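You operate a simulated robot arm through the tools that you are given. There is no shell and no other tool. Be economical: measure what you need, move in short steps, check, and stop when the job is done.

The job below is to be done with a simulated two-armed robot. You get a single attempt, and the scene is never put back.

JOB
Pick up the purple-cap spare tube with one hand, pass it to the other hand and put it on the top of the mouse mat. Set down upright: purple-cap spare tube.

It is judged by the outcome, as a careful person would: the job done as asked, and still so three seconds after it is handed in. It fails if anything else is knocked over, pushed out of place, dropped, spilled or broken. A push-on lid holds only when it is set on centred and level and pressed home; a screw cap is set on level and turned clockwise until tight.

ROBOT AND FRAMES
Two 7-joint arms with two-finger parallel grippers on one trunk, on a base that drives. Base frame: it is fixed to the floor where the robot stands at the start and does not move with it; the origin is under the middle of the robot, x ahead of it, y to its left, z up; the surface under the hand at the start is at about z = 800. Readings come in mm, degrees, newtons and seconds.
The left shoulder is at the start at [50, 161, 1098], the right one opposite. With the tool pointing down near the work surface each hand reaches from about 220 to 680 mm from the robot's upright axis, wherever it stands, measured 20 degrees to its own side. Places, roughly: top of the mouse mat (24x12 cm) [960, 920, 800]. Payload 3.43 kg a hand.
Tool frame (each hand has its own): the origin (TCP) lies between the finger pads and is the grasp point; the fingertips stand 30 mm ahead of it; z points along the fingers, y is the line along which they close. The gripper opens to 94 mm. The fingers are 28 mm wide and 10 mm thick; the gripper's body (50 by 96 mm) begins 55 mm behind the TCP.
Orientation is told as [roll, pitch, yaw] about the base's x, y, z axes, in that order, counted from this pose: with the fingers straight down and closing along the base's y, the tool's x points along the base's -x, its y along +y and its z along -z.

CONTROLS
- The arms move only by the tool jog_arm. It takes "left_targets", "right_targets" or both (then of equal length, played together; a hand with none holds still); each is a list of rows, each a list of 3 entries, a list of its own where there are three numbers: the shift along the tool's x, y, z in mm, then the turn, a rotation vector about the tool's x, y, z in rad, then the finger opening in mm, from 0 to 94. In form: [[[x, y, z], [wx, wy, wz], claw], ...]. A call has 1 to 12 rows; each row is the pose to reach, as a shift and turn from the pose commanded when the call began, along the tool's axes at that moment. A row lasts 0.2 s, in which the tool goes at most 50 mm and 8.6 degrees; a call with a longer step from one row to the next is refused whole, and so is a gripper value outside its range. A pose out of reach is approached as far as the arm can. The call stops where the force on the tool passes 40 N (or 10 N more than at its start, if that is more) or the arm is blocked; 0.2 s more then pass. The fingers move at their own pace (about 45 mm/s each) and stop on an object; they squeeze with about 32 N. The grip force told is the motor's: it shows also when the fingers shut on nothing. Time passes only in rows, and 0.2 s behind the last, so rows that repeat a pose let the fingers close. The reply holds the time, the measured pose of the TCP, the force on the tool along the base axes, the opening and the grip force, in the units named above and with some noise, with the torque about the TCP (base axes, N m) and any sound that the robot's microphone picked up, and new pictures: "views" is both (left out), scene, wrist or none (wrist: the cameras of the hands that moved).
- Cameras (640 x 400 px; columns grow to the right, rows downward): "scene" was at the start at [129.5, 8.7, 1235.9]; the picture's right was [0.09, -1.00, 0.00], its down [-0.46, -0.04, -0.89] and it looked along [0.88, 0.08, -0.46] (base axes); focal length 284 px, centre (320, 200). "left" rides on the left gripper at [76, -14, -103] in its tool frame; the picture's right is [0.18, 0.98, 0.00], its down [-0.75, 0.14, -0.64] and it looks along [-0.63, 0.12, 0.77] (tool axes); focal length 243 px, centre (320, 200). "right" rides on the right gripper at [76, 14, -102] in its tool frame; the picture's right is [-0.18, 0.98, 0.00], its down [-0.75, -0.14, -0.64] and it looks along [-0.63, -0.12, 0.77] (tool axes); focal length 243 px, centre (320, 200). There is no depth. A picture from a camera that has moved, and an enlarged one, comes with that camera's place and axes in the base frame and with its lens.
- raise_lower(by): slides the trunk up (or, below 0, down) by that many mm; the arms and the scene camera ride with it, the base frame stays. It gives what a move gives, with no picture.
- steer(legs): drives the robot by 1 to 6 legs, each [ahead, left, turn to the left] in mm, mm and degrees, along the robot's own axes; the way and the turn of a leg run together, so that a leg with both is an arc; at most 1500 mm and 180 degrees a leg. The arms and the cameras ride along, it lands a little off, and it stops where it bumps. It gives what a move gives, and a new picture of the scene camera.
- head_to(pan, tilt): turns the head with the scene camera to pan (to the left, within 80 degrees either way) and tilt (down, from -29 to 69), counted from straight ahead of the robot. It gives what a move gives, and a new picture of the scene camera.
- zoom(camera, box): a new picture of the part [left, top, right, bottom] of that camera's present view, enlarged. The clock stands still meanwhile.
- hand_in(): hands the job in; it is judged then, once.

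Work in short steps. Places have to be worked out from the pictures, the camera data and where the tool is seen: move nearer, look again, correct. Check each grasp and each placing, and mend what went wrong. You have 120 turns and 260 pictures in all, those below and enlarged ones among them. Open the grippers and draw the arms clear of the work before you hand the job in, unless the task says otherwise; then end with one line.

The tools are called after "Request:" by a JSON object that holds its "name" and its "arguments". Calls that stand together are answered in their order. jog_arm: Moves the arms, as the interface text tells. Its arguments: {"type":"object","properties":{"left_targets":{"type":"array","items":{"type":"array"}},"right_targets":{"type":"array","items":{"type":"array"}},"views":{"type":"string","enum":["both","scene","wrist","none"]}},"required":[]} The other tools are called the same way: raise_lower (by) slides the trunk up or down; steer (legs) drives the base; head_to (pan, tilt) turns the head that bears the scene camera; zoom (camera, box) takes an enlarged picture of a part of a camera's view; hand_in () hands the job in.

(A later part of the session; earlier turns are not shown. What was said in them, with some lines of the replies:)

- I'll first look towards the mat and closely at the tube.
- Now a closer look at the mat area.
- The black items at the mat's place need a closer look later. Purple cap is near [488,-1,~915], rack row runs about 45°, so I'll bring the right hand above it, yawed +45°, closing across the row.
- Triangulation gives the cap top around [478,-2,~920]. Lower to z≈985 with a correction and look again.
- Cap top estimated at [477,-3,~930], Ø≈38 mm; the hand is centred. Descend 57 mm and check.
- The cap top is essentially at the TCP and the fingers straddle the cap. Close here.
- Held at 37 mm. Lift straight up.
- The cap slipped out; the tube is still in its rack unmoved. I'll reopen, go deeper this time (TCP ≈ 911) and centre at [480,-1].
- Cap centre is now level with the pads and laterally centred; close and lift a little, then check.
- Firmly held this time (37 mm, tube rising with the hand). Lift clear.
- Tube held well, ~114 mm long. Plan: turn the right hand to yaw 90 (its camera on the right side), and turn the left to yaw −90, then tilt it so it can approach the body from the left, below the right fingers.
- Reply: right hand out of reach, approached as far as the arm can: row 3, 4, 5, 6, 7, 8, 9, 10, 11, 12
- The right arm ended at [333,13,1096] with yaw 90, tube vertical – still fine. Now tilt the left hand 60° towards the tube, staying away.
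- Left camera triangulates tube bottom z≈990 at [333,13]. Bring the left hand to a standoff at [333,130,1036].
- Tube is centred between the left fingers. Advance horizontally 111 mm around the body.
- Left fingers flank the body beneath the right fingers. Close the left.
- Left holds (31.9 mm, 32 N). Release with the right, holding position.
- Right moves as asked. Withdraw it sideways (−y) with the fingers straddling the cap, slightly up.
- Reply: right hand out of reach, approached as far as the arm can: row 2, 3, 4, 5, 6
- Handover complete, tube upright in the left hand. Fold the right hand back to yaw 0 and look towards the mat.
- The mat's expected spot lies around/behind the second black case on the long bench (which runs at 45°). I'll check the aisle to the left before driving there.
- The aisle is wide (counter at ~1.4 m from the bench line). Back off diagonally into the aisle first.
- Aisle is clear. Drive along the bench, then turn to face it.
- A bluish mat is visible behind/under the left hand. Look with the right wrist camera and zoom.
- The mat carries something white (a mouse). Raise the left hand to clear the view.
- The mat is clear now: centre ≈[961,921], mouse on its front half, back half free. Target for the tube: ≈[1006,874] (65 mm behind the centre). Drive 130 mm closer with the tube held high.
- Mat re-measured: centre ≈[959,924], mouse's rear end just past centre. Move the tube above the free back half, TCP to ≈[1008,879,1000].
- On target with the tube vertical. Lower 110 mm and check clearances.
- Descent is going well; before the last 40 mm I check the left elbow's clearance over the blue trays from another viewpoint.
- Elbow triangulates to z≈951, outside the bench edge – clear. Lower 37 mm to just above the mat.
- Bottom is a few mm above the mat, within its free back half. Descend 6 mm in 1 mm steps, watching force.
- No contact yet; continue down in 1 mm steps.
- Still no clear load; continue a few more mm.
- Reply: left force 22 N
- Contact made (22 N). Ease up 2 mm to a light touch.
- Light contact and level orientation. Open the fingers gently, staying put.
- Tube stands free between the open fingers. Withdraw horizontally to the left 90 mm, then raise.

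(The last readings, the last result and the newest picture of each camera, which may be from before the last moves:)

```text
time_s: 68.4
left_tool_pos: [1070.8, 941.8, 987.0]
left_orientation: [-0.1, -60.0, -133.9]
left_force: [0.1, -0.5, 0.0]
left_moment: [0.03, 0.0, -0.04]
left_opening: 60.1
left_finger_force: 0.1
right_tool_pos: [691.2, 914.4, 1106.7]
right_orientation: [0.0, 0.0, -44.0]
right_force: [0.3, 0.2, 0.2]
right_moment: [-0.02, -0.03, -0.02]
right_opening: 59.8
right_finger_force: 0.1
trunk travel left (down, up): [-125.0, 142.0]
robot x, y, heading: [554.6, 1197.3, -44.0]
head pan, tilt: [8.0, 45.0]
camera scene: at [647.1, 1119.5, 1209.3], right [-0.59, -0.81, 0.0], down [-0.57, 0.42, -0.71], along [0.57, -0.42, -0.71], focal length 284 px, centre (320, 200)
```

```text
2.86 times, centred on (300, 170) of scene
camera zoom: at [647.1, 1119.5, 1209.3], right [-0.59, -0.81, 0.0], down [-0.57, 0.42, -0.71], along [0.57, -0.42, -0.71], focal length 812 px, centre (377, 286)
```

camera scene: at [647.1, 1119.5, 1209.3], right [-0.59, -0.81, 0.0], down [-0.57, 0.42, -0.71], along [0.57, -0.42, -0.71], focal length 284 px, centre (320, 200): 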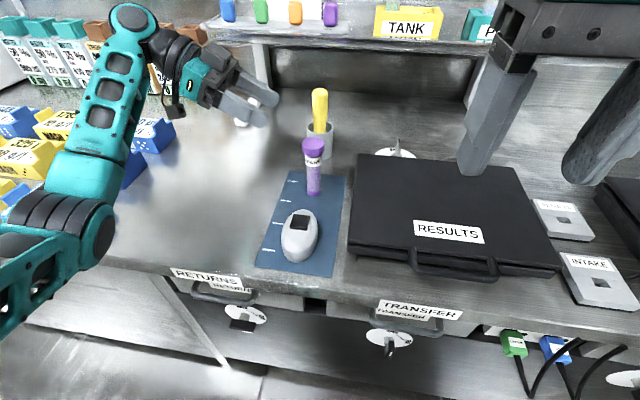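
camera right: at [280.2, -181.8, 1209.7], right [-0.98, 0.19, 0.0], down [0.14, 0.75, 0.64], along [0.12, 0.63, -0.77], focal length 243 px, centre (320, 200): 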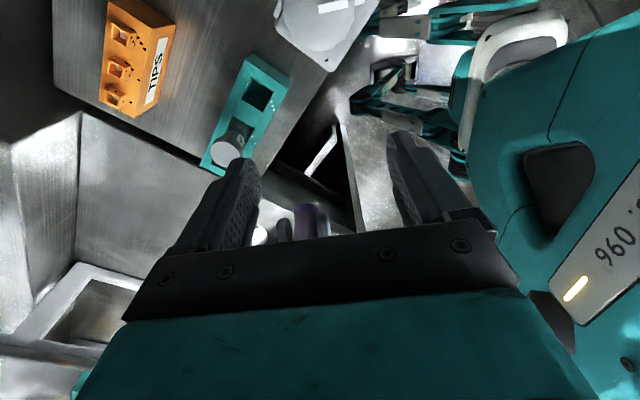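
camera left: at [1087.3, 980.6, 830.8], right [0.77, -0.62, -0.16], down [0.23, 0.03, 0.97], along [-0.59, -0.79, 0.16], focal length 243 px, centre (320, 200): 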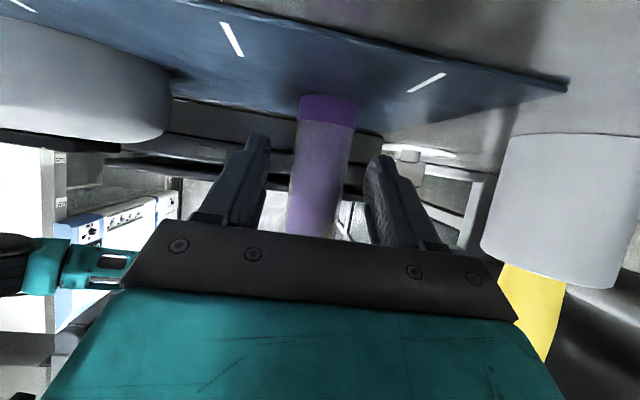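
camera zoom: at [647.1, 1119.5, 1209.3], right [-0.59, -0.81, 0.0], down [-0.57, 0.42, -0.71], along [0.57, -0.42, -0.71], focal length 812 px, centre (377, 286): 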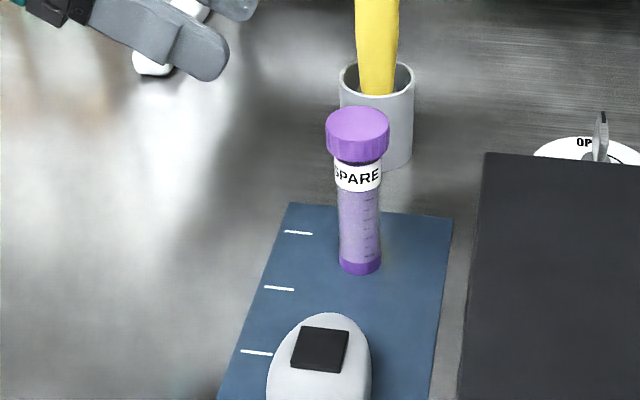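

The tube stands upright on the mat's free back half with nothing disturbed. Pull the left arm back towards the robot, then hand in.

Request:
{"name": "jog_arm", "arguments": {"left_targets": [[[-25, 0, -15], [0, 0, 0], 60], [[-50, -10, -30], [0, 0, 0], 60], [[-76, -45, -45], [0, 0, 0], 60], [[-76, -85, -45], [0, 0, 0], 60], [[-76, -125, -45], [0, 0, 0], 60], [[-76, -160, -45], [0, 0, 0], 60], [[-76, -160, -45], [0, 0, 0], 60]], "views": "scene"}}

```text
time_s: 70.0
left_tool_pos: [954.5, 1058.1, 1072.5]
left_orientation: [-0.1, -60.0, -133.9]
left_force: [0.0, -0.7, -0.5]
left_moment: [0.0, 0.03, -0.03]
left_opening: 59.8
left_finger_force: 0.0
right_tool_pos: [691.5, 913.6, 1106.4]
right_orientation: [0.0, -0.1, -44.0]
right_force: [-0.3, 0.3, -0.7]
right_moment: [0.03, 0.04, -0.04]
right_opening: 60.0
right_finger_force: 0.0
trunk travel left (down, up): [-125.0, 142.0]
robot x, y, heading: [550.2, 1194.2, -44.0]
head pan, tilt: [8.0, 45.0]
camera scene: at [647.1, 1119.5, 1209.3], right [-0.59, -0.81, 0.0], down [-0.57, 0.42, -0.71], along [0.57, -0.42, -0.71], focal length 284 px, centre (320, 200)
```

scene: 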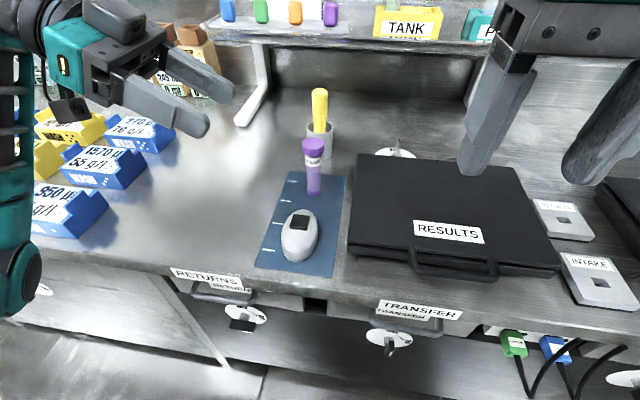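

Everything is in place, both grippers are open and clear; handing in.

Request:
{"name": "hand_in", "arguments": {}}

```text
The job is handed in.
```

The purple-cap spare tube was picked up with the right hand, passed to the left, and stands upright on the free back half of the mouse mat. On the first try the right hand's grip slipped off the cap. The tube stayed in its rack, and the second grip held. Nothing else looked moved in the last pictures, and both grippers are open and clear.
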